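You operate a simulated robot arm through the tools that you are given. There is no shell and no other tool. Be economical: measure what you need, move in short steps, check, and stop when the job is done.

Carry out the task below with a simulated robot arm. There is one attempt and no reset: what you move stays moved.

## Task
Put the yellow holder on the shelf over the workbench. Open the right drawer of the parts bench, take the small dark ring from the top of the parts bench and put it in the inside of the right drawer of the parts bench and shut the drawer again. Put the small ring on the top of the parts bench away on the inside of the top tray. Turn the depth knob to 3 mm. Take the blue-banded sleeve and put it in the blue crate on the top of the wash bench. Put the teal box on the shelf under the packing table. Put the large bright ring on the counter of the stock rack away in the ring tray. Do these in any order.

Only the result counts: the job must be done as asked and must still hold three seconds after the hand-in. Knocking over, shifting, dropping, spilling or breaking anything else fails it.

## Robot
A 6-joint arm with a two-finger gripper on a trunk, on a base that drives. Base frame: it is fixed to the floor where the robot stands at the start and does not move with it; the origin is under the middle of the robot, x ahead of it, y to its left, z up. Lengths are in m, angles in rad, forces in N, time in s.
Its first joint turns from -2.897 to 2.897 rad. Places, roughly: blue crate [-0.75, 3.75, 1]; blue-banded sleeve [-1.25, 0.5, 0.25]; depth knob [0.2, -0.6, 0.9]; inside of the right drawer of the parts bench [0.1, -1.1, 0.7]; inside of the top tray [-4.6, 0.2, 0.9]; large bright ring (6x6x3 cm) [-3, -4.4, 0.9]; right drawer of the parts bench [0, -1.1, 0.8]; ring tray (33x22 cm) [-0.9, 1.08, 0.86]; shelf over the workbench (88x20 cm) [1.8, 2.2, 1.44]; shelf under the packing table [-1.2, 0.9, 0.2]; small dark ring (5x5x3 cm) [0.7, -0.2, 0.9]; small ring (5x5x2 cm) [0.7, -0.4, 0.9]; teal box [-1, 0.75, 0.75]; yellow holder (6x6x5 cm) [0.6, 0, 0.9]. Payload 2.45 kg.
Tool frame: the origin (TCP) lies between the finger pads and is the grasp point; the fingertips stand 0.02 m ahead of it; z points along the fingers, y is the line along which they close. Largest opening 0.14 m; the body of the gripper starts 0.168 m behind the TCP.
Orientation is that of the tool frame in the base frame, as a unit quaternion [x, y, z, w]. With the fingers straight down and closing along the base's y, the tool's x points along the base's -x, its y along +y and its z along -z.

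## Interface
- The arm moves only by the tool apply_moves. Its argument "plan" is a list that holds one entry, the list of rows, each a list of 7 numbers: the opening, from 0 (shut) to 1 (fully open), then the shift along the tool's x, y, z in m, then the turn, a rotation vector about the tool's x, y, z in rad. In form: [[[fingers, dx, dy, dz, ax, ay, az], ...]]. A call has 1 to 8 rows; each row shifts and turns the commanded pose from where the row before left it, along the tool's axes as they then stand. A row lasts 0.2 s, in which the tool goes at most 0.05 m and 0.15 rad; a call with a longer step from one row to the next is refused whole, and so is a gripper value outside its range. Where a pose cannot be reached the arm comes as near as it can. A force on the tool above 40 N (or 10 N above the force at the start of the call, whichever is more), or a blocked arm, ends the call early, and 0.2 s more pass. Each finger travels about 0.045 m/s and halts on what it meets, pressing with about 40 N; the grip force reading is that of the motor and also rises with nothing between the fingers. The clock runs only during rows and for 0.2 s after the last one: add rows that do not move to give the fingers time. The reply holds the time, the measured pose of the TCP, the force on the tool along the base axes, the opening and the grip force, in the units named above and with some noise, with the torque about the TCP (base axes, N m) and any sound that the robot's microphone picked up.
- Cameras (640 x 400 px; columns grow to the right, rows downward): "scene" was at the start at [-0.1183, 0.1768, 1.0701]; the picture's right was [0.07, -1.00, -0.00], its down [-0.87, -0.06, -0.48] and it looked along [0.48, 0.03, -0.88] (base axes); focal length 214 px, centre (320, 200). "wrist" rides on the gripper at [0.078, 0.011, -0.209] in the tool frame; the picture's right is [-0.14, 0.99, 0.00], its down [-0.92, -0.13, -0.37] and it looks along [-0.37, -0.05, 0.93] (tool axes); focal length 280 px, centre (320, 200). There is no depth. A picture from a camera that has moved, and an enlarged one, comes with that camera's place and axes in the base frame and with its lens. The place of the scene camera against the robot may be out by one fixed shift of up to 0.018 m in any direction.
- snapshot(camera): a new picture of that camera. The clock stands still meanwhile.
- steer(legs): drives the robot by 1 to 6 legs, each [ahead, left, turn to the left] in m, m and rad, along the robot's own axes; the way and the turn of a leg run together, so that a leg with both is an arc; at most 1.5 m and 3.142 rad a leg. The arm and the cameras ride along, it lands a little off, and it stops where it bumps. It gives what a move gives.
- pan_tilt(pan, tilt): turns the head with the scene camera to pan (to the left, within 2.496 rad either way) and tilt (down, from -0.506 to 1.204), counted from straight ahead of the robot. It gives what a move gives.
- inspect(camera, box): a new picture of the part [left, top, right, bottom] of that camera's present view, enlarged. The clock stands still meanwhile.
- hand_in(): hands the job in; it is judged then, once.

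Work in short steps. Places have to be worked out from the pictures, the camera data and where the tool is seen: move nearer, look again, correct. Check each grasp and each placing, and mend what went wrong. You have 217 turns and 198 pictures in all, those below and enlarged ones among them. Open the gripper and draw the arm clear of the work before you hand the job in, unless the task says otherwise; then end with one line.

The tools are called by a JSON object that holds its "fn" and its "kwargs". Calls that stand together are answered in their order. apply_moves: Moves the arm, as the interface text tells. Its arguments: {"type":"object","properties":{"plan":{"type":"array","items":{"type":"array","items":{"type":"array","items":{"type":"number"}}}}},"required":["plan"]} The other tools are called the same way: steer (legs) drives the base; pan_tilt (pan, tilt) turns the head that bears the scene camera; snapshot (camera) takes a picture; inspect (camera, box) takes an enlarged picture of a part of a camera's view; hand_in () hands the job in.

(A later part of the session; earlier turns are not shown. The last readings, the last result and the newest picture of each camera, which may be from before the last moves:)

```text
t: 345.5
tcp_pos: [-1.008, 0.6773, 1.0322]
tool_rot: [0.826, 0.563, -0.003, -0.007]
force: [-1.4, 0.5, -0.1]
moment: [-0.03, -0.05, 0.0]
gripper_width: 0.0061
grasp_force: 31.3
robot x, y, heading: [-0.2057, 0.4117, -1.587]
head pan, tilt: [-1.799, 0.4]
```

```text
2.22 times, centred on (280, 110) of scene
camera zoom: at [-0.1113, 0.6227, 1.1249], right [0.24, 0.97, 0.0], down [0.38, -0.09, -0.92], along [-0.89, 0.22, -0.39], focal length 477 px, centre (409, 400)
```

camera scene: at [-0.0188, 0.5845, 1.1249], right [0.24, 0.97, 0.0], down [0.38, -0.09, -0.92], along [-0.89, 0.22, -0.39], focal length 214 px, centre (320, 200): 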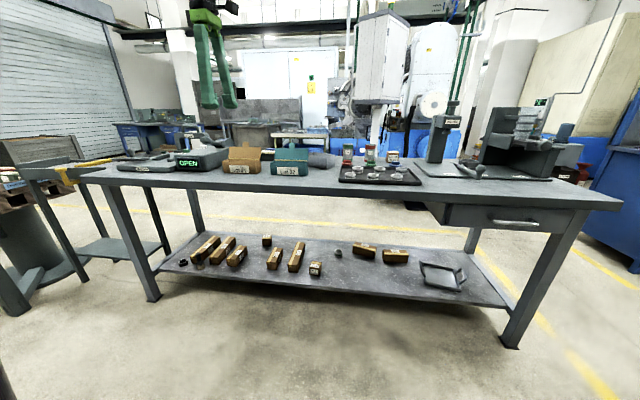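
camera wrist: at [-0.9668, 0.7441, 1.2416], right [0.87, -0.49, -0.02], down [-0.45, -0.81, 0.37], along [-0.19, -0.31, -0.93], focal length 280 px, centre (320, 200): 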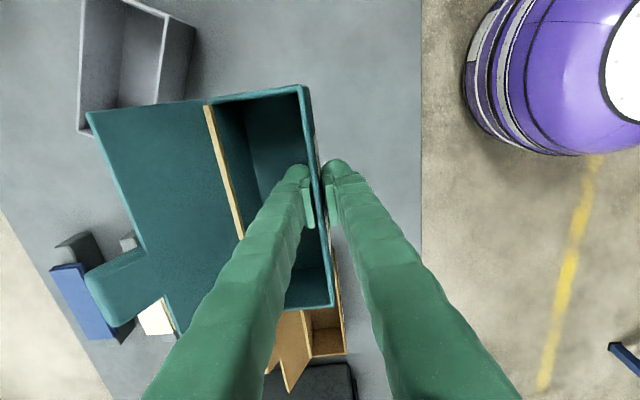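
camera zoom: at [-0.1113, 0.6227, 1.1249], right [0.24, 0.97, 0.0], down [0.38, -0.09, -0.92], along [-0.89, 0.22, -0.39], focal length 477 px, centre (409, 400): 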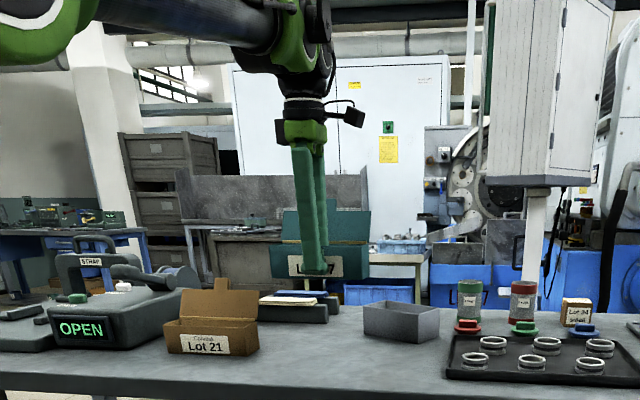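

The box hangs level. I raise it, shift the base toward t≈0.7 and away from the table, then bring it in front of the table edge.

{"fn": "apply_moves", "kwargs": {"plan": [[[0, 0, 0, -0.045, 0, 0, 0], [0, 0, 0, -0.045, 0, 0, 0]]]}}

{"fn": "steer", "kwargs": {"legs": [[-0.336, 0.348, 0]]}}

{"fn": "apply_moves", "kwargs": {"plan": [[[0, 0, 0.04, 0, 0, 0, 0], [0, 0, 0.04, 0, 0, 0, 0], [0, 0, 0.04, 0, 0, 0, 0], [0, 0, 0.04, 0, 0, 0, 0], [0, 0, 0, 0.045, 0, 0, 0], [0, 0, 0, 0.045, 0, 0, 0]]]}}

{"fn": "snapshot", "kwargs": {"camera": "wrist"}}

```text
t: 346.1
tcp_pos: [-1.005, 0.6759, 1.1217]
tool_rot: [0.827, 0.563, -0.003, -0.007]
force: [-0.4, 0.2, 0.1]
moment: [-0.04, -0.03, 0.03]
gripper_width: 0.0061
grasp_force: 31.9
robot x, y, heading: [-0.2062, 0.4166, -1.585]
head pan, tilt: [-1.799, 0.4]
```

```text
t: 349.0
tcp_pos: [-0.6475, 1.0144, 1.1218]
tool_rot: [0.828, 0.561, -0.003, -0.008]
force: [-0.5, -0.4, -0.7]
moment: [-0.02, -0.01, 0.03]
gripper_width: 0.0062
grasp_force: 31.7
robot x, y, heading: [0.1475, 0.7484, -1.592]
head pan, tilt: [-1.799, 0.4]
```

```text
t: 350.4
tcp_pos: [-0.4995, 0.9555, 1.0301]
tool_rot: [0.828, 0.561, -0.004, -0.008]
force: [-0.1, -0.9, -0.7]
moment: [-0.03, 0.01, -0.01]
gripper_width: 0.0057
grasp_force: 32.1
robot x, y, heading: [0.1474, 0.7508, -1.592]
head pan, tilt: [-1.799, 0.4]
```

```text
72 pictures are left
camera wrist: at [-0.4573, 1.0216, 1.2398], right [0.87, -0.5, -0.02], down [-0.46, -0.81, 0.37], along [-0.2, -0.31, -0.93], focal length 280 px, centre (320, 200)
```

wrist: 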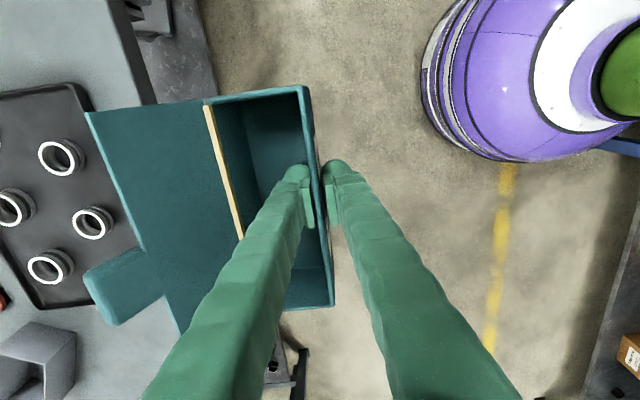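

Box and lid clear the table edge by ~10 cm. I lower it in front of the table.

{"fn": "apply_moves", "kwargs": {"plan": [[[0, 0, 0, 0.045, 0, 0, 0], [0, 0, 0, 0.045, 0, 0, 0], [0, 0, 0, 0.045, 0, 0, 0], [0, 0, 0, 0.045, 0, 0, 0], [0, 0, 0, 0.045, 0, 0, 0], [0, 0, 0, 0.045, 0, 0, 0], [0, 0, 0, 0.045, 0, 0, 0], [0, 0, 0, 0.045, 0, 0, 0]]]}}

{"fn": "apply_moves", "kwargs": {"plan": [[[0, 0, 0, 0.045, 0, 0, 0], [0, 0, 0, 0.045, 0, 0, 0], [0, 0, 0, 0.045, 0, 0, 0], [0, 0, 0, 0.045, 0, 0, 0], [0, 0, 0, 0.045, 0, 0, 0], [0, 0, 0, 0.045, 0, 0, 0]]]}}

{"fn": "snapshot", "kwargs": {"camera": "wrist"}}

{"fn": "snapshot", "kwargs": {"camera": "scene"}}

```text
t: 352.2
tcp_pos: [-0.5057, 0.961, 0.6704]
tool_rot: [0.828, 0.561, -0.004, -0.009]
force: [0.1, 0.9, -0.3]
moment: [0.01, -0.01, -0.03]
gripper_width: 0.0063
grasp_force: 31.7
robot x, y, heading: [0.1506, 0.7489, -1.591]
head pan, tilt: [-1.799, 0.4]
```

```text
t: 353.6
tcp_pos: [-0.5078, 0.9624, 0.4003]
tool_rot: [0.828, 0.561, -0.003, -0.007]
force: [-0.6, -0.1, -0.7]
moment: [0.01, -0.04, 0.0]
gripper_width: 0.0062
grasp_force: 31.4
robot x, y, heading: [0.1484, 0.7479, -1.588]
head pan, tilt: [-1.799, 0.4]
```

```text
71 pictures are left
camera wrist: at [-0.4661, 1.0283, 0.61], right [0.87, -0.5, -0.02], down [-0.46, -0.81, 0.37], along [-0.2, -0.31, -0.93], focal length 280 px, centre (320, 200)
```

wrist: 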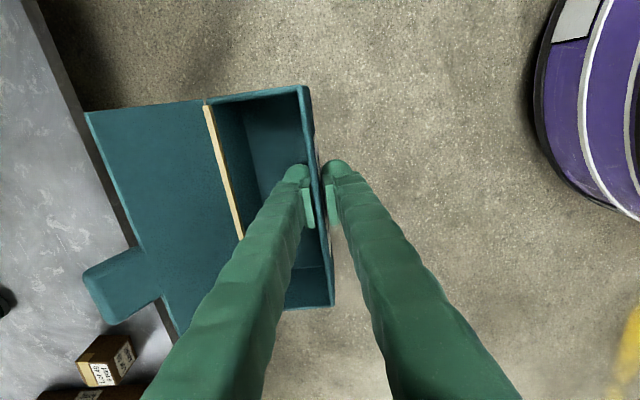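

```text
70 pictures are left
camera scene: at [0.2445, 0.9565, 1.1249], right [0.25, 0.97, 0.0], down [0.38, -0.1, -0.92], along [-0.89, 0.23, -0.39], focal length 214 px, centre (320, 200)
```

scene: 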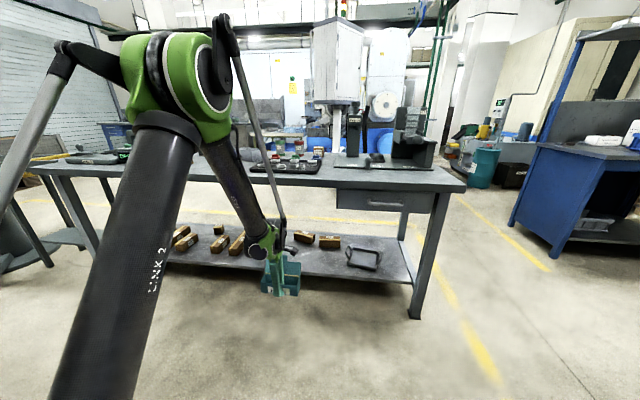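

The arm reaches low fine. I tilt the tool 0.3 rad so the wrist stays outside the table edge, then move in over the shelf.

{"fn": "apply_moves", "kwargs": {"plan": [[[0, 0, 0, 0, 0.1, 0, 0], [0, 0, 0, 0, 0.1, 0, 0], [0, 0, 0, 0, 0.1, 0, 0], [0, 0, 0.0118, 0.038, 0, 0, 0], [0, 0, 0.0118, 0.038, 0, 0, 0], [0, 0, -0.043, 0.0133, 0, 0, 0], [0, 0, -0.043, 0.0133, 0, 0, 0], [0, 0, -0.043, 0.0133, 0, 0, 0]]]}}

{"fn": "snapshot", "kwargs": {"camera": "wrist"}}

{"fn": "snapshot", "kwargs": {"camera": "scene"}}

```text
t: 355.4
tcp_pos: [-0.6557, 1.0215, 0.3431]
tool_rot: [0.818, 0.554, -0.086, -0.131]
force: [-0.4, 0.1, -0.7]
moment: [0.03, -0.01, -0.01]
gripper_width: 0.0061
grasp_force: 32.0
out of reach, approached as far as the arm can: row 5
robot x, y, heading: [0.1472, 0.7529, -1.585]
head pan, tilt: [-1.799, 0.4]
```

```text
69 pictures are left
camera wrist: at [-0.557, 1.0646, 0.5376], right [0.82, -0.48, -0.31], down [-0.35, -0.85, 0.39], along [-0.45, -0.21, -0.87], focal length 280 px, centre (320, 200)
```

wrist: 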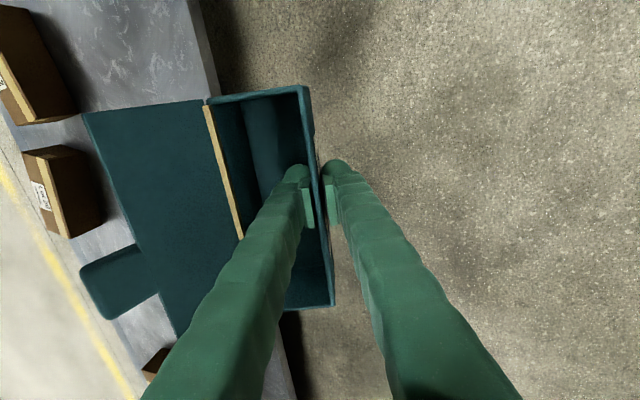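

```text
68 pictures are left
camera scene: at [0.2446, 0.9565, 1.1249], right [0.25, 0.97, 0.0], down [0.38, -0.1, -0.92], along [-0.89, 0.23, -0.39], focal length 214 px, centre (320, 200)
```

scene: 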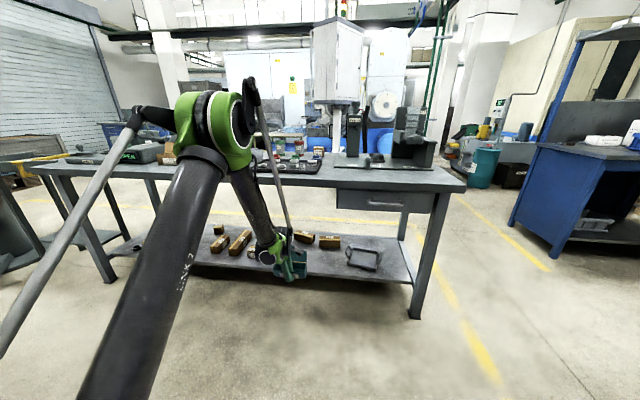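

{"fn": "apply_moves", "kwargs": {"plan": [[[0, 0, -0.045, 0.0139, 0, 0, 0], [0, 0, -0.045, 0.0139, 0, 0, 0], [0, 0, -0.045, 0.0139, 0, 0, 0], [0, 0, -0.01, 0.003, 0, 0, 0]]]}}

{"fn": "snapshot", "kwargs": {"camera": "wrist"}}

{"fn": "inspect", "kwargs": {"camera": "scene", "box": [160, 130, 420, 310]}}

```text
t: 356.4
tcp_pos: [-0.7954, 1.0783, 0.344]
tool_rot: [0.818, 0.554, -0.087, -0.131]
force: [-0.4, 0.6, -1.3]
moment: [0.0, -0.02, -0.01]
gripper_width: 0.0061
grasp_force: 31.8
robot x, y, heading: [0.1478, 0.744, -1.589]
head pan, tilt: [-1.799, 0.4]
```

```text
67 pictures are left
camera wrist: at [-0.6979, 1.1217, 0.5397], right [0.82, -0.48, -0.31], down [-0.35, -0.85, 0.39], along [-0.45, -0.21, -0.87], focal length 280 px, centre (320, 200)
```

wrist: 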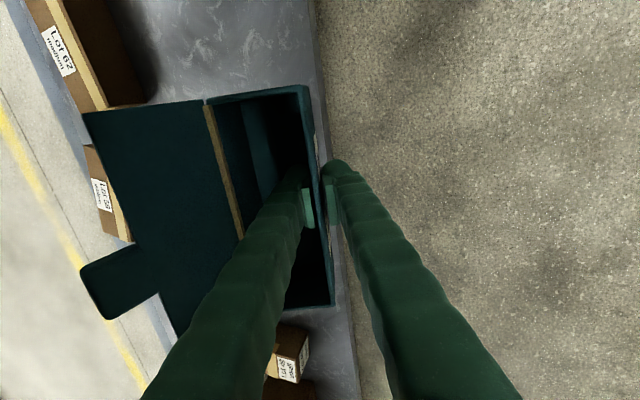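

```text
2.22 times, centred on (290, 220) of scene
camera zoom: at [0.2444, 0.9566, 1.1249], right [0.25, 0.97, 0.0], down [0.38, -0.1, -0.92], along [-0.89, 0.23, -0.39], focal length 477 px, centre (387, 156)
```

zoom: 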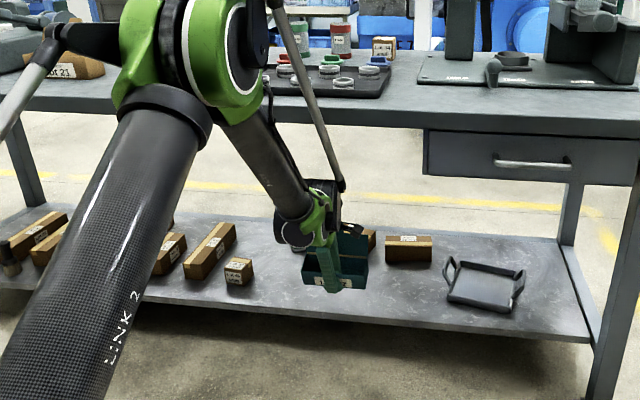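

Over the shelf. I lower until contact.

{"fn": "apply_moves", "kwargs": {"plan": [[[0, 0, 0.0118, 0.0382, 0, 0, 0], [0, 0, 0.0118, 0.0382, 0, 0, 0], [0, 0, 0.0059, 0.0191, 0, 0, 0], [0, 0, 0.0024, 0.0076, 0, 0, 0], [0, 0, 0.0024, 0.0076, 0, 0, 0], [0, 0, 0.0024, 0.0076, 0, 0, 0], [0, 0, 0.0024, 0.0076, 0, 0, 0]]]}}

{"fn": "snapshot", "kwargs": {"camera": "wrist"}}

{"fn": "inspect", "kwargs": {"camera": "scene", "box": [260, 200, 380, 290]}}

```text
t: 358.0
tcp_pos: [-0.7978, 1.0787, 0.2144]
tool_rot: [0.818, 0.554, -0.087, -0.133]
force: [9.9, -3.6, 26.6]
moment: [0.34, 0.74, -0.1]
gripper_width: 0.0059
grasp_force: 32.4
robot x, y, heading: [0.1466, 0.7512, -1.593]
head pan, tilt: [-1.799, 0.4]
```

```text
65 pictures are left
camera wrist: at [-0.6988, 1.1221, 0.4102], right [0.82, -0.48, -0.31], down [-0.35, -0.85, 0.39], along [-0.45, -0.21, -0.87], focal length 280 px, centre (320, 200)
```

wrist: 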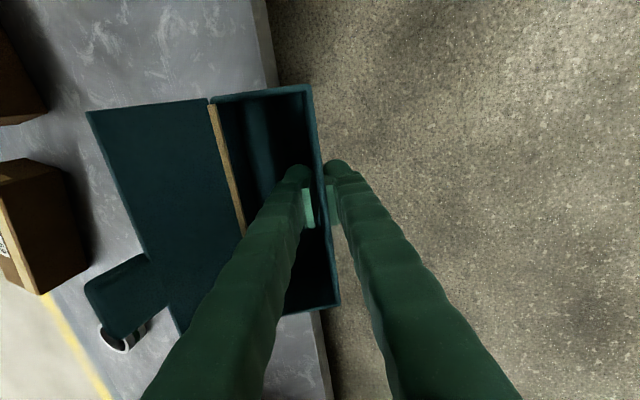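

```text
4.44 times, centred on (320, 245) of scene
camera zoom: at [0.2457, 0.9561, 1.1249], right [0.25, 0.97, 0.0], down [0.38, -0.1, -0.92], along [-0.89, 0.23, -0.39], focal length 953 px, centre (320, 0)
```

zoom: 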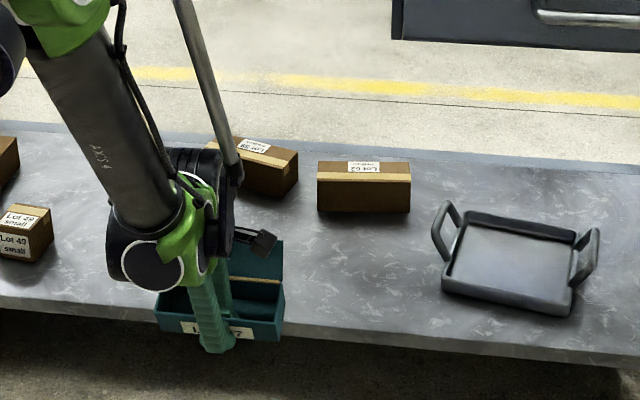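

The shelf's front edge is actually at n≈−1.18, so the box front overhangs. I lift 5 cm, move 9 cm deeper, and lower again.

{"fn": "apply_moves", "kwargs": {"plan": [[[0, 0, -0.0136, -0.044, 0, 0, 0], [0, 0, -0.043, 0.0133, 0, 0, 0], [0, 0, -0.043, 0.0133, 0, 0, 0], [0, 0, 0, 0, 0, 0, 0]]]}}

{"fn": "snapshot", "kwargs": {"camera": "wrist"}}

{"fn": "inspect", "kwargs": {"camera": "scene", "box": [200, 140, 400, 290]}}

```text
t: 359.0
tcp_pos: [-0.8811, 1.1111, 0.2592]
tool_rot: [0.817, 0.554, -0.087, -0.131]
force: [0.5, 0.2, -0.6]
moment: [0.03, 0.0, -0.01]
gripper_width: 0.0061
grasp_force: 31.7
robot x, y, heading: [0.1485, 0.7519, -1.591]
head pan, tilt: [-1.799, 0.4]
```

```text
63 pictures are left
camera wrist: at [-0.7824, 1.155, 0.455], right [0.82, -0.48, -0.31], down [-0.35, -0.85, 0.39], along [-0.45, -0.21, -0.87], focal length 280 px, centre (320, 200)
```

wrist: 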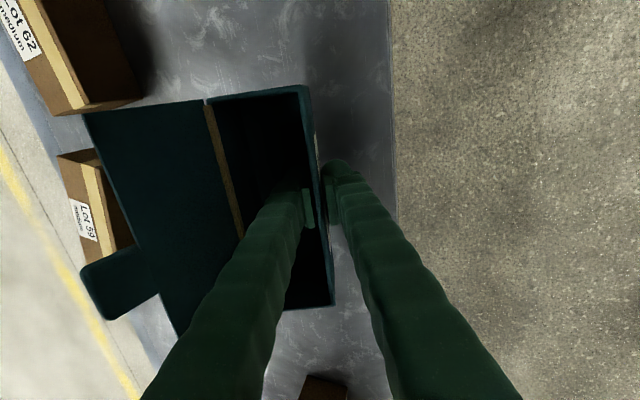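

```text
2.67 times, centred on (300, 215) of scene
camera zoom: at [0.2444, 0.9566, 1.1249], right [0.25, 0.97, 0.0], down [0.38, -0.1, -0.92], along [-0.89, 0.23, -0.39], focal length 572 px, centre (373, 160)
```

zoom: 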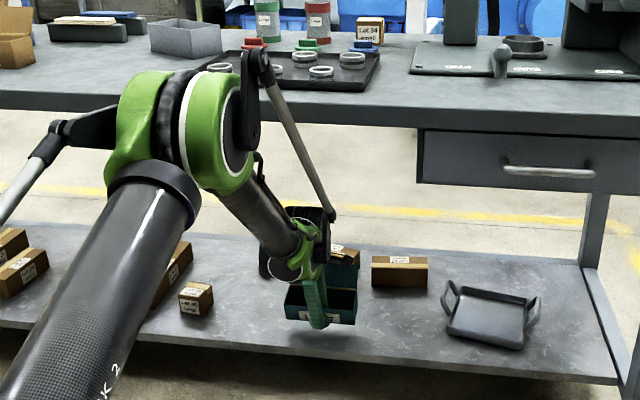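

{"fn": "apply_moves", "kwargs": {"plan": [[[0, 0, 0.0089, 0.0287, 0, 0, 0], [0, 0, 0.0024, 0.0076, 0, 0, 0], [0, 0, 0.0018, 0.0057, 0, 0, 0], [0, 0, 0.0018, 0.0057, 0, 0, 0], [0, 0, 0.0018, 0.0057, 0, 0, 0]]]}}

{"fn": "inspect", "kwargs": {"camera": "scene", "box": [260, 200, 380, 290]}}

```text
t: 359.7
tcp_pos: [-0.8822, 1.1127, 0.2225]
tool_rot: [0.817, 0.554, -0.088, -0.133]
force: [2.4, -0.1, 25.6]
moment: [0.01, 0.11, -0.03]
gripper_width: 0.006
grasp_force: 31.8
robot x, y, heading: [0.1527, 0.7502, -1.59]
head pan, tilt: [-1.799, 0.4]
stopped in row 3: the force on the tool passed its limit at 52 N (the readings are from after the stop); the commanded pose is now the measured one
```

```text
4.44 times, centred on (320, 245) of scene
camera zoom: at [0.2457, 0.9561, 1.1249], right [0.25, 0.97, 0.0], down [0.38, -0.1, -0.92], along [-0.89, 0.23, -0.39], focal length 953 px, centre (320, 0)
```

zoom: 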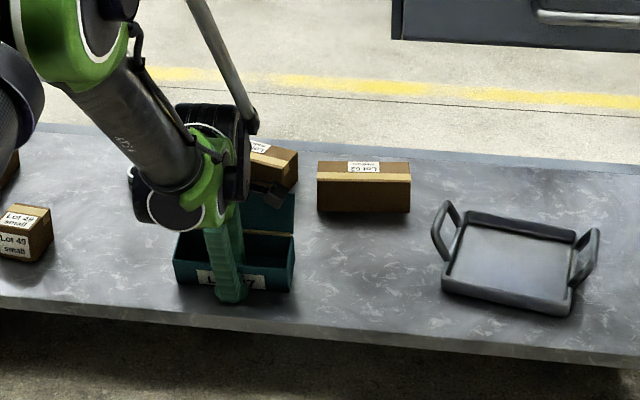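

Front edge is on the shelf. I rotate the tool back toward vertical to lay the box level before release.

{"fn": "apply_moves", "kwargs": {"plan": [[[0, 0, 0, -0.002, 0, 0, 0], [0, 0, 0, 0, -0.08, 0, 0], [0, 0, 0, 0, -0.08, 0, 0], [0, 0, 0, 0, -0.07, 0, 0]]]}}

{"fn": "snapshot", "kwargs": {"camera": "wrist"}}

```text
t: 360.7
tcp_pos: [-0.882, 1.1117, 0.2244]
tool_rot: [0.827, 0.56, -0.022, -0.037]
force: [-7.5, 3.0, 23.0]
moment: [0.06, 0.19, 0.0]
gripper_width: 0.0059
grasp_force: 31.6
robot x, y, heading: [0.1473, 0.7481, -1.591]
head pan, tilt: [-1.799, 0.4]
```

```text
60 pictures are left
camera wrist: at [-0.8258, 1.1734, 0.4311], right [0.86, -0.49, -0.09], down [-0.43, -0.82, 0.37], along [-0.26, -0.29, -0.92], focal length 280 px, centre (320, 200)
```

wrist: 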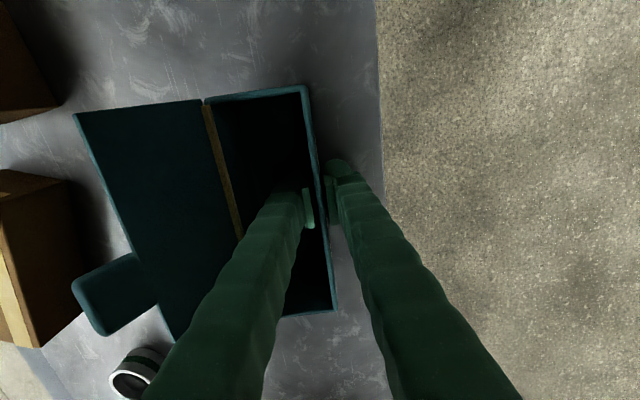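

Nearly level. I open and lift the fingers out, then withdraw outward.

{"fn": "apply_moves", "kwargs": {"plan": [[[0.25, 0, 0, 0, 0, 0, 0], [0.25, 0, 0, 0, 0, 0, 0], [0.25, 0, 0, 0, 0, 0, 0], [0.25, 0, 0, -0.04, 0, 0, 0], [0.25, 0, 0, -0.03, 0, 0, 0], [0.25, 0, 0.045, 0, 0, 0, 0], [0.25, 0, 0.045, 0, 0, 0, 0], [0.25, 0, 0.045, 0, 0, 0, 0]]]}}

{"fn": "snapshot", "kwargs": {"camera": "wrist"}}

```text
t: 362.5
tcp_pos: [-0.7518, 1.0581, 0.2793]
tool_rot: [0.827, 0.56, -0.023, -0.038]
force: [0.3, 0.3, 0.5]
moment: [-0.03, 0.03, 0.01]
gripper_width: 0.0347
grasp_force: 0.2
robot x, y, heading: [0.1472, 0.7535, -1.592]
head pan, tilt: [-1.799, 0.4]
```

```text
59 pictures are left
camera wrist: at [-0.696, 1.1194, 0.4865], right [0.86, -0.49, -0.09], down [-0.43, -0.82, 0.37], along [-0.26, -0.29, -0.92], focal length 280 px, centre (320, 200)
```

wrist: 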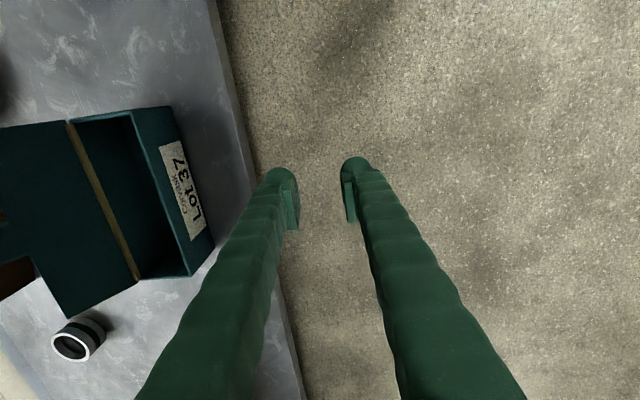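

The teal box rests on the shelf. I move out and up.

{"fn": "apply_moves", "kwargs": {"plan": [[[0.25, 0, 0.045, 0, 0, 0, 0], [0.25, 0, 0.045, 0, 0, 0, 0], [0.25, 0, 0.045, 0, -0.08, 0, 0], [0.25, 0, 0, -0.048, 0, 0, 0], [0.25, 0, 0, -0.048, 0, 0, 0], [0.25, 0, 0, -0.048, 0, 0, 0], [0.25, 0, 0, -0.048, 0, 0, 0], [0.25, 0, 0, -0.048, 0, 0, 0]]]}}

{"fn": "apply_moves", "kwargs": {"plan": [[[0.6, 0, 0, -0.048, 0, 0, 0], [0.6, 0, 0, -0.048, 0, 0, 0], [0.6, 0, 0, -0.048, 0, 0, 0], [0.6, 0, 0, -0.048, 0, 0, 0], [0.6, 0, 0, -0.048, 0, 0, 0], [0.6, 0, 0, -0.048, 0, 0, 0], [0.6, 0, 0, -0.048, 0, 0, 0], [0.6, 0, 0, -0.048, 0, 0, 0]]]}}

{"fn": "apply_moves", "kwargs": {"plan": [[[0.6, 0, 0, -0.048, 0, 0, 0], [0.6, 0, 0, -0.048, 0, 0, 0], [0.6, 0, 0, -0.048, 0, 0, 0], [0.6, 0, 0, -0.048, 0, 0, 0], [0.6, 0, 0, -0.04, 0, 0, 0]]]}}

{"fn": "inspect", "kwargs": {"camera": "scene", "box": [160, 130, 420, 310]}}

```text
t: 364.3
tcp_pos: [-0.6246, 1.0091, 0.5096]
tool_rot: [0.828, 0.56, 0.0, -0.005]
force: [0.5, 0.1, -0.1]
moment: [-0.01, -0.04, 0.0]
gripper_width: 0.0351
grasp_force: 0.1
robot x, y, heading: [0.1477, 0.7459, -1.588]
head pan, tilt: [-1.799, 0.4]
```

```text
t: 366.1
tcp_pos: [-0.6208, 1.007, 0.8923]
tool_rot: [0.828, 0.561, 0.0, -0.004]
force: [-0.3, 0.0, -0.6]
moment: [-0.05, 0.01, 0.02]
gripper_width: 0.0843
grasp_force: 0.1
robot x, y, heading: [0.1478, 0.746, -1.593]
head pan, tilt: [-1.799, 0.4]
```

```text
t: 367.3
tcp_pos: [-0.623, 1.0022, 1.1231]
tool_rot: [0.828, 0.56, -0.001, -0.004]
force: [-0.1, 0.5, -0.1]
moment: [0.01, -0.01, 0.03]
gripper_width: 0.0839
grasp_force: 0.1
robot x, y, heading: [0.1493, 0.748, -1.588]
head pan, tilt: [-1.799, 0.4]
```

```text
2.22 times, centred on (290, 220) of scene
camera zoom: at [0.2446, 0.9565, 1.1249], right [0.25, 0.97, 0.0], down [0.38, -0.1, -0.92], along [-0.89, 0.23, -0.39], focal length 477 px, centre (387, 156)
```

zoom: 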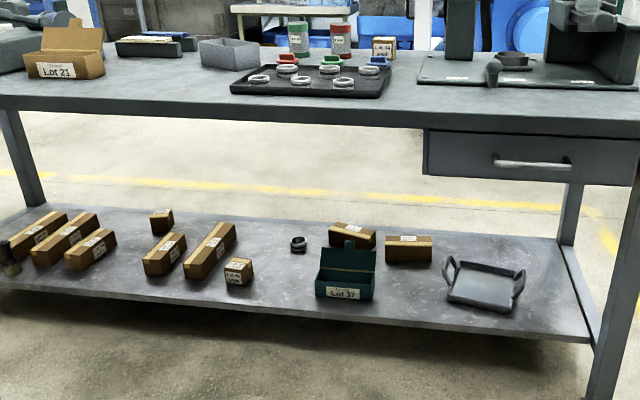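

The teal box stands properly on the lower shelf. Last is the yellow holder: I retract the arm, move to mid-aisle and turn round to face the parts bench.

{"fn": "apply_moves", "kwargs": {"plan": [[[0.6, 0, 0.045, 0, 0, 0, 0], [0.6, 0, 0.045, 0, 0, 0, 0], [0.6, 0, 0.045, 0, 0, 0, 0], [0.6, 0, 0.045, -0.02, 0, 0, 0], [0.6, 0, 0, -0.03, 0, 0, 0]]]}}

{"fn": "steer", "kwargs": {"legs": [[0.281, -0.379, 0], [0, 0, 3.1]]}}

{"fn": "snapshot", "kwargs": {"camera": "wrist"}}

```text
t: 368.5
tcp_pos: [-0.4546, 0.9352, 1.1737]
tool_rot: [0.828, 0.56, 0.0, -0.005]
force: [-1.0, 0.1, 0.8]
moment: [-0.01, -0.03, -0.01]
gripper_width: 0.084
grasp_force: 0.0
robot x, y, heading: [0.1514, 0.7502, -1.593]
head pan, tilt: [-1.799, 0.4]
```

```text
t: 378.5
tcp_pos: [0.3604, 0.2602, 1.1735]
tool_rot: [-0.537, 0.843, -0.004, 0.001]
force: [0.4, -0.5, -0.8]
moment: [-0.01, -0.01, 0.0]
gripper_width: 0.084
grasp_force: 0.1
robot x, y, heading: [-0.2358, 0.4775, 1.497]
head pan, tilt: [-1.799, 0.4]
```

```text
57 pictures are left
camera wrist: at [0.3156, 0.1954, 1.3827], right [-0.84, 0.54, -0.01], down [0.5, 0.78, 0.37], along [0.2, 0.3, -0.93], focal length 280 px, centre (320, 200)
```

wrist: 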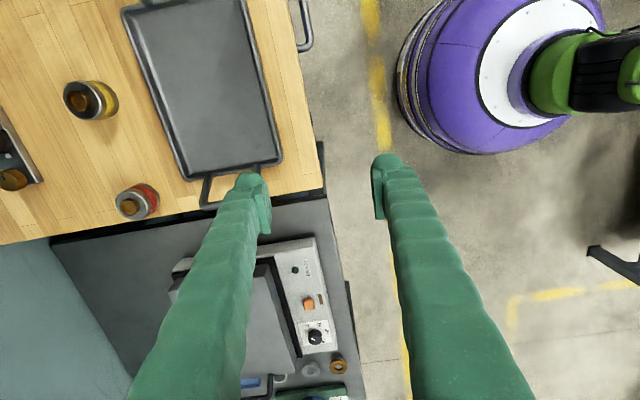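

{"fn": "steer", "kwargs": {"legs": [[-0.1526, -0.1406, 0]]}}

{"fn": "apply_moves", "kwargs": {"plan": [[[0.7, 0.005, -0.042, 0, 0, 0, 0], [0.7, 0.005, -0.042, 0, 0, 0, 0], [0.7, 0.005, -0.042, 0, 0, 0, 0], [0.7, 0.006, -0.043, 0, 0, 0, 0], [0.7, 0, 0, 0.05, 0, 0, 0], [0.7, 0, 0, 0.05, 0, 0, 0], [0.7, 0, 0, 0.03, 0, 0, 0]]]}}

{"fn": "snapshot", "kwargs": {"camera": "wrist"}}

```text
t: 380.1
tcp_pos: [0.4872, 0.0967, 1.1745]
tool_rot: [-0.538, 0.843, -0.005, 0.0]
force: [0.3, 0.1, -1.2]
moment: [-0.01, 0.0, 0.01]
gripper_width: 0.084
grasp_force: 0.1
robot x, y, heading: [-0.1067, 0.3171, 1.495]
head pan, tilt: [-1.799, 0.4]
```

```text
t: 381.8
tcp_pos: [0.6311, 0.0053, 1.0439]
tool_rot: [-0.536, 0.844, -0.005, 0.0]
force: [0.5, 0.8, 0.1]
moment: [-0.01, -0.01, 0.0]
gripper_width: 0.0981
grasp_force: 0.1
robot x, y, heading: [-0.1045, 0.3174, 1.495]
head pan, tilt: [-1.799, 0.4]
```

```text
56 pictures are left
camera wrist: at [0.5874, -0.0594, 1.2535], right [-0.84, 0.54, -0.01], down [0.5, 0.78, 0.37], along [0.21, 0.3, -0.93], focal length 280 px, centre (320, 200)
```

wrist: 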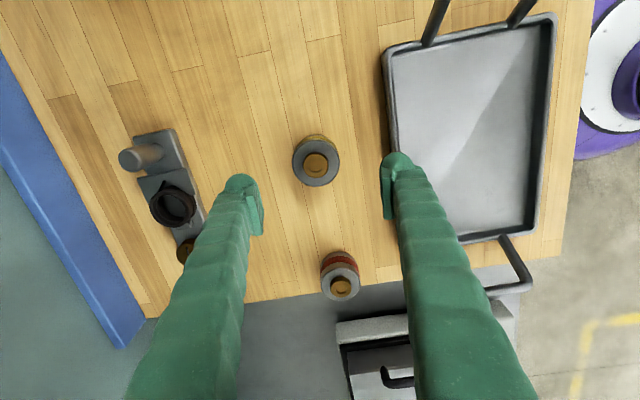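

The holder must go on a high shelf, so I will grip it with a tilted tool, keeping it upright. I yaw the tool (fingers closing along the bench), then tilt.

{"fn": "apply_moves", "kwargs": {"plan": [[[0.7, 0, 0.04, -0.04, 0, 0, -0.149], [0.7, 0, 0, 0, 0, 0, -0.149], [0.7, 0, 0, 0, 0, 0, -0.149], [0.7, 0, 0, 0, 0, 0, -0.149], [0.7, 0, 0, 0, 0, 0, -0.149], [0.7, 0, 0, 0, 0, 0, -0.149], [0.7, 0, 0, 0, 0, 0, -0.149], [0.7, 0, 0, 0, 0, 0, -0.149]]]}}

{"fn": "apply_moves", "kwargs": {"plan": [[[0.7, 0, 0, 0, 0, 0, -0.149], [0.7, 0, 0, 0, 0, 0, -0.13], [0.7, 0, 0, 0, 0, 0.148, 0], [0.7, 0, 0, 0, 0, 0.148, 0], [0.7, 0, 0, 0, 0, 0.148, 0], [0.7, 0, 0, 0, 0, 0.148, 0], [0.7, 0, 0, 0, 0, 0.148, 0], [0.7, 0, 0, 0, 0, 0.148, 0]]]}}

{"fn": "apply_moves", "kwargs": {"plan": [[[0.7, 0, 0, 0, 0, 0.12, 0], [0.7, 0, 0, 0, 0, 0.11, 0]]]}}

{"fn": "snapshot", "kwargs": {"camera": "wrist"}}

```text
refused: row 1 steps farther than a row can; nothing moved
```

```text
t: 383.6
tcp_pos: [0.6316, 0.0048, 1.0445]
tool_rot: [-0.584, 0.686, -0.284, -0.328]
force: [-0.1, -1.0, -0.3]
moment: [0.03, -0.02, -0.02]
gripper_width: 0.098
grasp_force: 0.1
robot x, y, heading: [-0.1053, 0.3168, 1.491]
head pan, tilt: [-1.799, 0.4]
```

```text
t: 384.1
tcp_pos: [0.6319, 0.0042, 1.0446]
tool_rot: [-0.547, 0.645, -0.348, -0.404]
force: [-0.2, -0.2, 0.4]
moment: [0.01, -0.03, 0.0]
gripper_width: 0.098
grasp_force: 0.1
robot x, y, heading: [-0.107, 0.3137, 1.493]
head pan, tilt: [-1.799, 0.4]
```

```text
55 pictures are left
camera wrist: at [0.644, 0.1596, 1.2053], right [-0.97, 0.21, -0.13], down [0.25, 0.7, -0.67], along [-0.05, -0.68, -0.73], focal length 280 px, centre (320, 200)
```

wrist: 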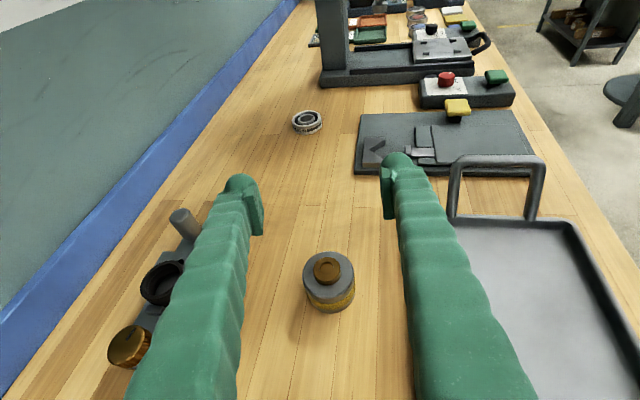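

My first call was refused, so the tool tilted along the bench instead. I swing it about the vertical axis by 1.2 rad to point across the bench.

{"fn": "apply_moves", "kwargs": {"plan": [[[0.7, 0, 0, -0.03, 0.134, -0.001, -0.064], [0.7, 0, 0, -0.02, 0.134, -0.001, -0.064], [0.7, 0, 0, 0, 0.134, -0.001, -0.064], [0.7, 0, 0, 0, 0.134, -0.001, -0.064], [0.7, 0, 0, 0, 0.134, -0.001, -0.064], [0.7, 0, 0, 0, 0.134, -0.001, -0.064], [0.7, 0, 0, 0, 0.134, -0.001, -0.064], [0.7, 0, 0, 0, 0.134, -0.001, -0.064]]]}}

{"fn": "snapshot", "kwargs": {"camera": "wrist"}}

```text
t: 385.9
tcp_pos: [0.6371, 0.0485, 1.0665]
tool_rot: [0.815, -0.226, 0.516, 0.138]
force: [0.2, -0.5, 0.0]
moment: [-0.01, 0.03, -0.01]
gripper_width: 0.0983
grasp_force: 0.1
robot x, y, heading: [-0.1044, 0.3146, 1.496]
head pan, tilt: [-1.799, 0.4]
```

```text
54 pictures are left
camera wrist: at [0.4967, 0.1185, 1.2275], right [-0.56, -0.82, -0.13], down [-0.56, 0.49, -0.67], along [0.61, -0.3, -0.73], focal length 280 px, centre (320, 200)
```

wrist: 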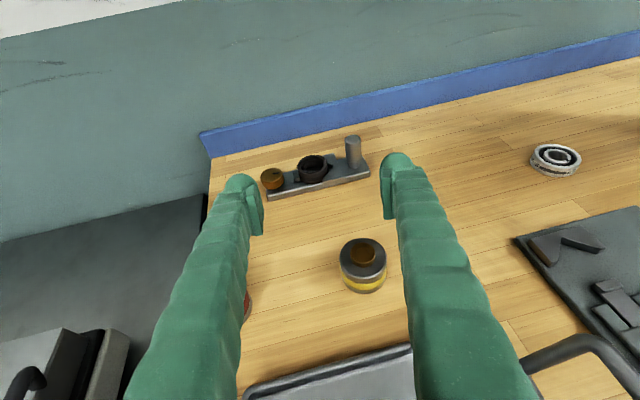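

Now the tool points across the bench with the holder at (0.634, 0.008). I move above it so the fingers straddle it, then look.

{"fn": "apply_moves", "kwargs": {"plan": [[[0.65, -0.0257, 0.0127, 0.019, 0, 0, 0], [0.65, -0.0257, 0.0127, 0.019, 0, 0, 0], [0.65, -0.0257, 0.0127, 0.019, 0, 0, 0]]]}}

{"fn": "snapshot", "kwargs": {"camera": "wrist"}}

```text
t: 386.8
tcp_pos: [0.6318, 0.0089, 0.972]
tool_rot: [0.815, -0.228, 0.515, 0.139]
force: [-0.6, 0.4, 0.7]
moment: [-0.02, 0.0, -0.04]
gripper_width: 0.0909
grasp_force: 0.0
robot x, y, heading: [-0.1035, 0.3131, 1.495]
head pan, tilt: [-1.799, 0.4]
```

```text
53 pictures are left
camera wrist: at [0.4934, 0.0772, 1.1325], right [-0.56, -0.82, -0.13], down [-0.56, 0.49, -0.67], along [0.61, -0.3, -0.73], focal length 280 px, centre (320, 200)
```

wrist: 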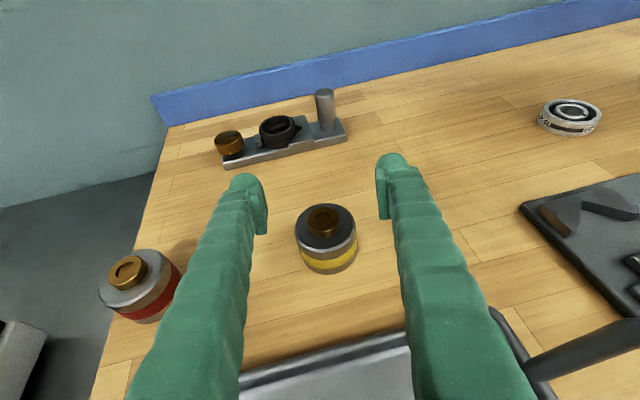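

{"fn": "apply_moves", "kwargs": {"plan": [[[0.65, -0.0271, 0.002, 0.0109, 0, 0, 0], [0.65, -0.0226, 0.002, 0.0088, 0, 0, 0], [0.65, 0, 0, 0, 0, 0, 0]]]}}

{"fn": "snapshot", "kwargs": {"camera": "wrist"}}

```text
t: 387.6
tcp_pos: [0.6279, 0.0061, 0.9183]
tool_rot: [0.815, -0.228, 0.515, 0.14]
force: [-0.2, -0.5, -0.1]
moment: [-0.03, 0.0, 0.02]
gripper_width: 0.0911
grasp_force: 0.0
robot x, y, heading: [-0.1028, 0.3142, 1.494]
head pan, tilt: [-1.799, 0.4]
```

```text
52 pictures are left
camera wrist: at [0.4881, 0.0759, 1.0797], right [-0.56, -0.82, -0.13], down [-0.56, 0.49, -0.67], along [0.61, -0.3, -0.73], focal length 280 px, centre (320, 200)
```

wrist: 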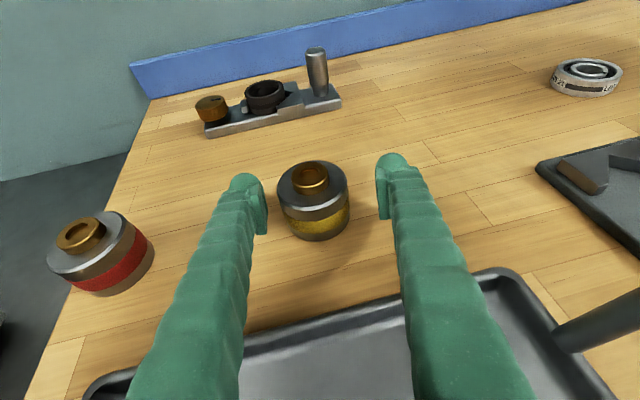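

{"fn": "apply_moves", "kwargs": {"plan": [[[0.65, -0.004, -0.002, 0.004, 0, 0, 0], [0.3, 0, 0, 0, 0, 0, 0], [0.3, 0, 0, 0, 0, 0, 0], [0.3, 0, 0, 0, 0, 0, 0]]]}}

{"fn": "apply_moves", "kwargs": {"plan": [[[0.3, 0.0271, 0, -0.0129, 0, 0, 0], [0.3, 0.0406, 0, -0.0194, 0, 0, 0], [0.3, 0.0406, 0, -0.0194, 0, 0, 0], [0.3, 0, 0, 0, 0, 0, 0]]]}}

{"fn": "snapshot", "kwargs": {"camera": "wrist"}}

```text
t: 388.6
tcp_pos: [0.6297, 0.0063, 0.9135]
tool_rot: [0.816, -0.227, 0.514, 0.138]
force: [2.0, 2.6, 0.3]
moment: [-0.09, 0.04, 0.08]
gripper_width: 0.0567
grasp_force: 28.1
robot x, y, heading: [-0.1022, 0.317, 1.495]
head pan, tilt: [-1.799, 0.4]
```

```text
t: 389.6
tcp_pos: [0.6282, 0.0067, 1.0363]
tool_rot: [0.815, -0.228, 0.514, 0.14]
force: [0.3, -0.5, -7.6]
moment: [0.04, 0.06, -0.02]
gripper_width: 0.0565
grasp_force: 39.3
robot x, y, heading: [-0.1047, 0.3135, 1.501]
head pan, tilt: [-1.799, 0.4]
```

```text
51 pictures are left
camera wrist: at [0.4894, 0.0762, 1.1966], right [-0.56, -0.82, -0.13], down [-0.56, 0.49, -0.67], along [0.61, -0.3, -0.73], focal length 280 px, centre (320, 200)
```

wrist: 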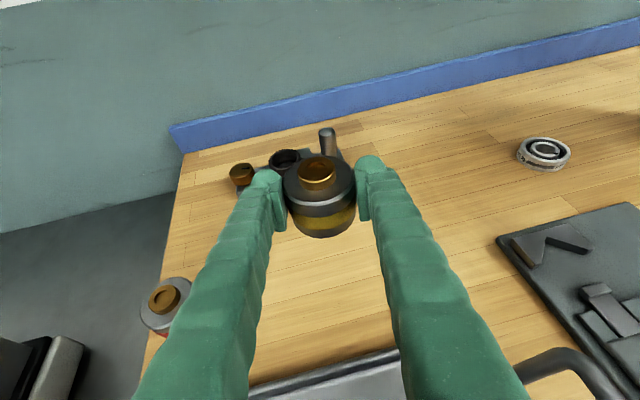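

The holder is held (about 7.6 N). I retract, raise, and drive north to the workbench.

{"fn": "apply_moves", "kwargs": {"plan": [[[0.3, 0.045, 0, -0.0215, 0, 0, 0], [0.3, 0.045, 0, -0.0215, 0, 0, 0], [0.3, -0.0208, 0.007, -0.0438, 0, 0, 0], [0.3, -0.0208, 0.007, -0.0438, 0, 0, 0], [0.3, -0.0208, 0.007, -0.0438, 0, 0, 0], [0.3, 0.0408, 0, -0.0194, 0, 0, 0], [0.3, 0, 0, 0, 0, 0, 0]]]}}

{"fn": "steer", "kwargs": {"legs": [[0.14, 0.17, 0], [1.2, -0.41, 0], [1.0, -0.35, 0]]}}

{"fn": "pan_tilt", "kwargs": {"pan": -1.5, "tilt": 0.0}}

{"fn": "snapshot", "kwargs": {"camera": "scene"}}

{"fn": "snapshot", "kwargs": {"camera": "wrist"}}

```text
t: 391.1
tcp_pos: [0.4948, 0.0619, 1.1798]
tool_rot: [0.815, -0.227, 0.515, 0.139]
force: [-0.2, 0.4, -6.7]
moment: [0.03, 0.03, -0.02]
gripper_width: 0.0565
grasp_force: 40.2
robot x, y, heading: [-0.1001, 0.3106, 1.497]
head pan, tilt: [-1.799, 0.4]
```

```text
t: 403.8
tcp_pos: [1.254, 2.3515, 1.1789]
tool_rot: [0.817, -0.222, 0.515, 0.136]
force: [0.2, -0.2, -7.5]
moment: [0.03, 0.02, -0.01]
gripper_width: 0.0564
grasp_force: 40.4
robot x, y, heading: [0.6515, 2.5967, 1.51]
head pan, tilt: [-1.799, 0.4]
```

```text
t: 404.7
tcp_pos: [1.2555, 2.3505, 1.1799]
tool_rot: [0.816, -0.223, 0.515, 0.136]
force: [0.2, -0.5, -6.9]
moment: [0.02, 0.08, -0.04]
gripper_width: 0.0565
grasp_force: 39.7
robot x, y, heading: [0.6498, 2.5952, 1.511]
head pan, tilt: [-1.499, 0.0]
```

```text
50 pictures are left
camera scene: at [0.562, 2.4148, 1.1618], right [0.01, -1.0, 0.0], down [0.0, 0.0, -1.0], along [1.0, 0.01, 0.0], focal length 214 px, centre (320, 200)
```

scene: 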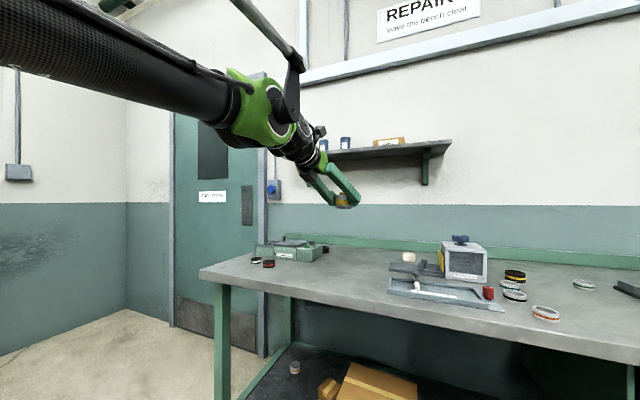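

```text
49 pictures are left
camera wrist: at [1.1141, 2.418, 1.3402], right [-0.55, -0.83, -0.13], down [-0.56, 0.48, -0.67], along [0.62, -0.29, -0.73], focal length 280 px, centre (320, 200)
```

wrist: 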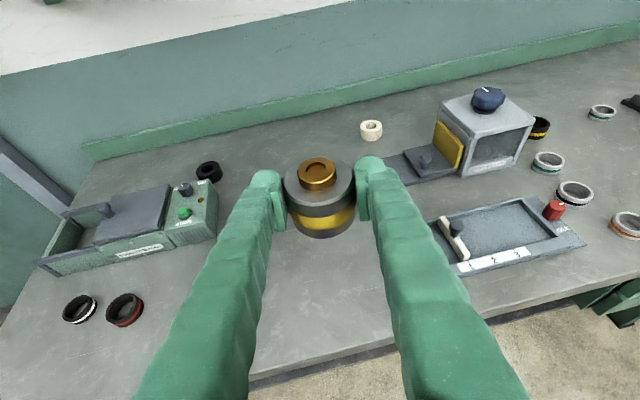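

{"fn": "inspect", "kwargs": {"camera": "scene", "box": [300, 120, 460, 220]}}

```text
4.00 times, centred on (380, 170) of scene
camera zoom: at [0.562, 2.4148, 1.1618], right [0.01, -1.0, 0.0], down [0.0, 0.0, -1.0], along [1.0, 0.01, 0.0], focal length 858 px, centre (80, 320)
```

zoom: 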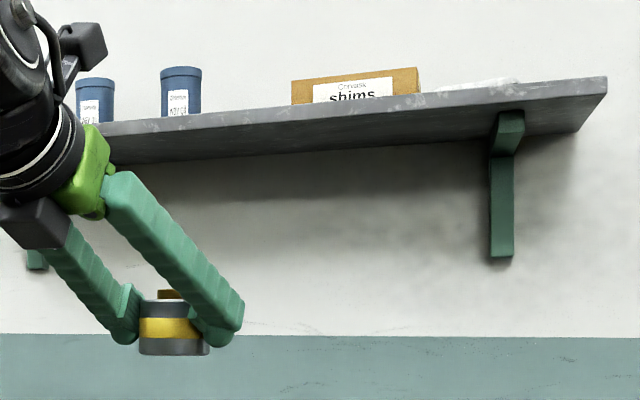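

Shelf items: two blue cups, a shims box and some papers. I raise the tool to see the shelf's top from the wrist camera.

{"fn": "apply_moves", "kwargs": {"plan": [[[0.3, 0.04, 0, -0.019, 0, 0, 0], [0.3, 0.04, 0, -0.019, 0, 0, 0], [0.3, 0.04, 0, -0.019, 0, 0, 0], [0.3, 0.04, 0, -0.019, 0, 0, 0], [0.3, 0.04, 0, -0.019, 0, 0, 0], [0.3, 0.04, 0, -0.019, 0, 0, 0], [0.3, 0.04, 0, -0.019, 0, 0, 0], [0.3, 0.04, 0, -0.019, 0, 0, 0]]]}}

{"fn": "snapshot", "kwargs": {"camera": "wrist"}}

{"fn": "snapshot", "kwargs": {"camera": "scene"}}

```text
t: 406.5
tcp_pos: [1.2563, 2.3473, 1.5354]
tool_rot: [0.817, -0.223, 0.514, 0.136]
force: [-0.9, -0.4, -6.5]
moment: [0.03, 0.04, -0.02]
gripper_width: 0.0563
grasp_force: 39.7
robot x, y, heading: [0.6494, 2.5979, 1.511]
head pan, tilt: [-1.499, 0.0]
```

```text
47 pictures are left
camera wrist: at [1.1157, 2.4149, 1.6957], right [-0.55, -0.83, -0.13], down [-0.56, 0.48, -0.67], along [0.62, -0.29, -0.73], focal length 280 px, centre (320, 200)
```

wrist: 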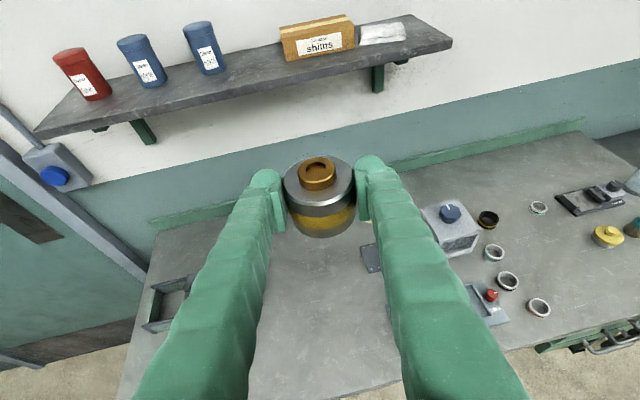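

```text
46 pictures are left
camera scene: at [0.5618, 2.4149, 1.1619], right [0.01, -1.0, 0.0], down [0.0, 0.0, -1.0], along [1.0, 0.01, 0.0], focal length 214 px, centre (320, 200)
```

scene: 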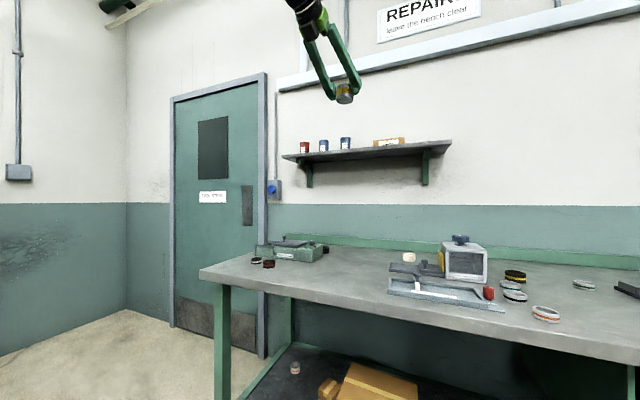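

The shelf top is clear in a 15 cm gap between the second blue cup and the shims box, front part. I aim for n=0.78, t=2.715; first drive closer.

{"fn": "steer", "kwargs": {"legs": [[-0.0265, -0.2766, 0]]}}

{"fn": "apply_moves", "kwargs": {"plan": [[[0.3, 0.0194, -0.0061, 0.0402, 0, 0, 0], [0.3, 0.0194, -0.0061, 0.0402, 0, 0, 0], [0.3, 0, 0, 0, 0, 0, 0]]]}}

{"fn": "snapshot", "kwargs": {"camera": "wrist"}}

```text
t: 408.4
tcp_pos: [1.5291, 2.3, 1.5341]
tool_rot: [0.816, -0.225, 0.515, 0.137]
force: [0.2, 0.5, -7.0]
moment: [0.05, 0.09, 0.01]
gripper_width: 0.0563
grasp_force: 40.3
robot x, y, heading: [0.9249, 2.5515, 1.502]
head pan, tilt: [-1.499, 0.0]
```

```text
t: 409.2
tcp_pos: [1.6126, 2.2651, 1.5343]
tool_rot: [0.816, -0.224, 0.515, 0.137]
force: [-0.6, 0.1, -6.6]
moment: [0.02, 0.05, 0.02]
gripper_width: 0.0566
grasp_force: 39.6
robot x, y, heading: [0.927, 2.5519, 1.505]
head pan, tilt: [-1.499, 0.0]
```

```text
45 pictures are left
camera wrist: at [1.4722, 2.3333, 1.6944], right [-0.55, -0.82, -0.13], down [-0.56, 0.48, -0.67], along [0.62, -0.3, -0.73], focal length 280 px, centre (320, 200)
```

wrist: 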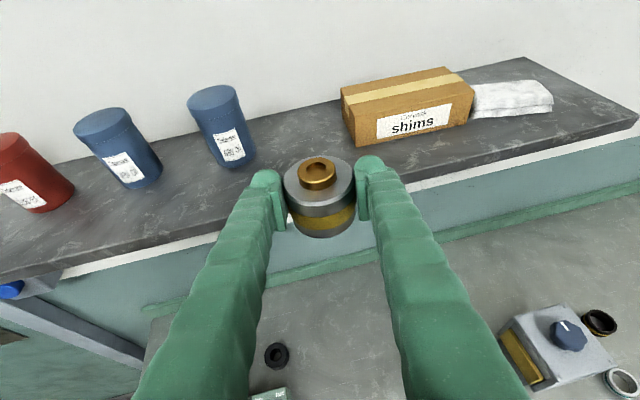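

{"fn": "apply_moves", "kwargs": {"plan": [[[0.3, 0.0215, -0.0068, 0.0446, 0, 0, 0], [0.3, 0.0215, -0.0068, 0.0446, 0, 0, 0], [0.3, 0.0215, -0.0068, 0.0446, 0, 0, 0], [0.3, 0, 0, 0, 0, 0, 0]]]}}

{"fn": "snapshot", "kwargs": {"camera": "wrist"}}

{"fn": "inspect", "kwargs": {"camera": "scene", "box": [240, 60, 480, 210]}}

```text
t: 410.2
tcp_pos: [1.7472, 2.2089, 1.5333]
tool_rot: [0.816, -0.224, 0.515, 0.137]
force: [0.0, -0.3, -6.5]
moment: [0.09, 0.06, -0.01]
gripper_width: 0.0564
grasp_force: 40.3
robot x, y, heading: [0.9244, 2.5514, 1.505]
head pan, tilt: [-1.499, 0.0]
```

```text
44 pictures are left
camera wrist: at [1.6082, 2.2764, 1.6941], right [-0.55, -0.82, -0.13], down [-0.56, 0.48, -0.67], along [0.62, -0.3, -0.73], focal length 280 px, centre (320, 200)
```

wrist: 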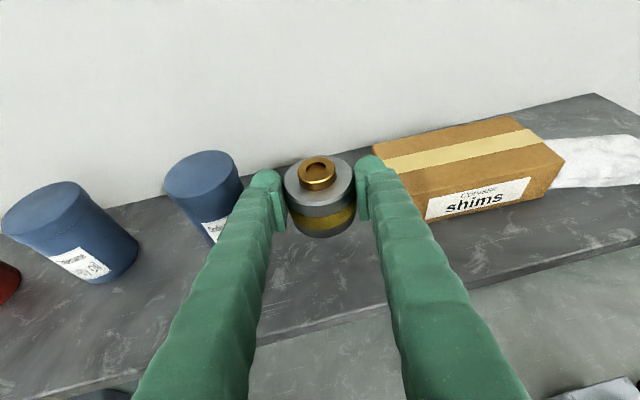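

```text
2.67 times, centred on (360, 135) of scene
camera zoom: at [0.8354, 2.3708, 1.1619], right [0.01, -1.0, 0.0], down [0.0, 0.0, -1.0], along [1.0, 0.01, 0.0], focal length 572 px, centre (213, 373)
```

zoom: 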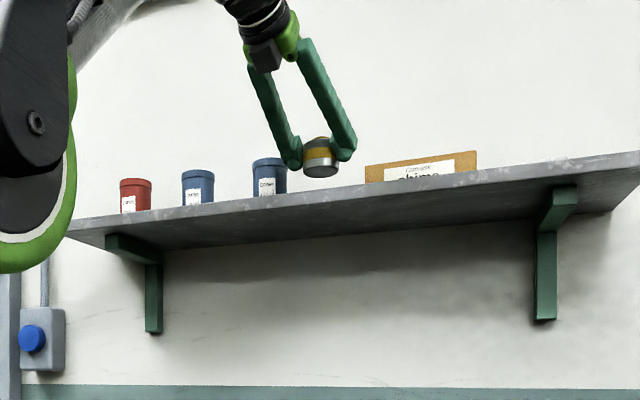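

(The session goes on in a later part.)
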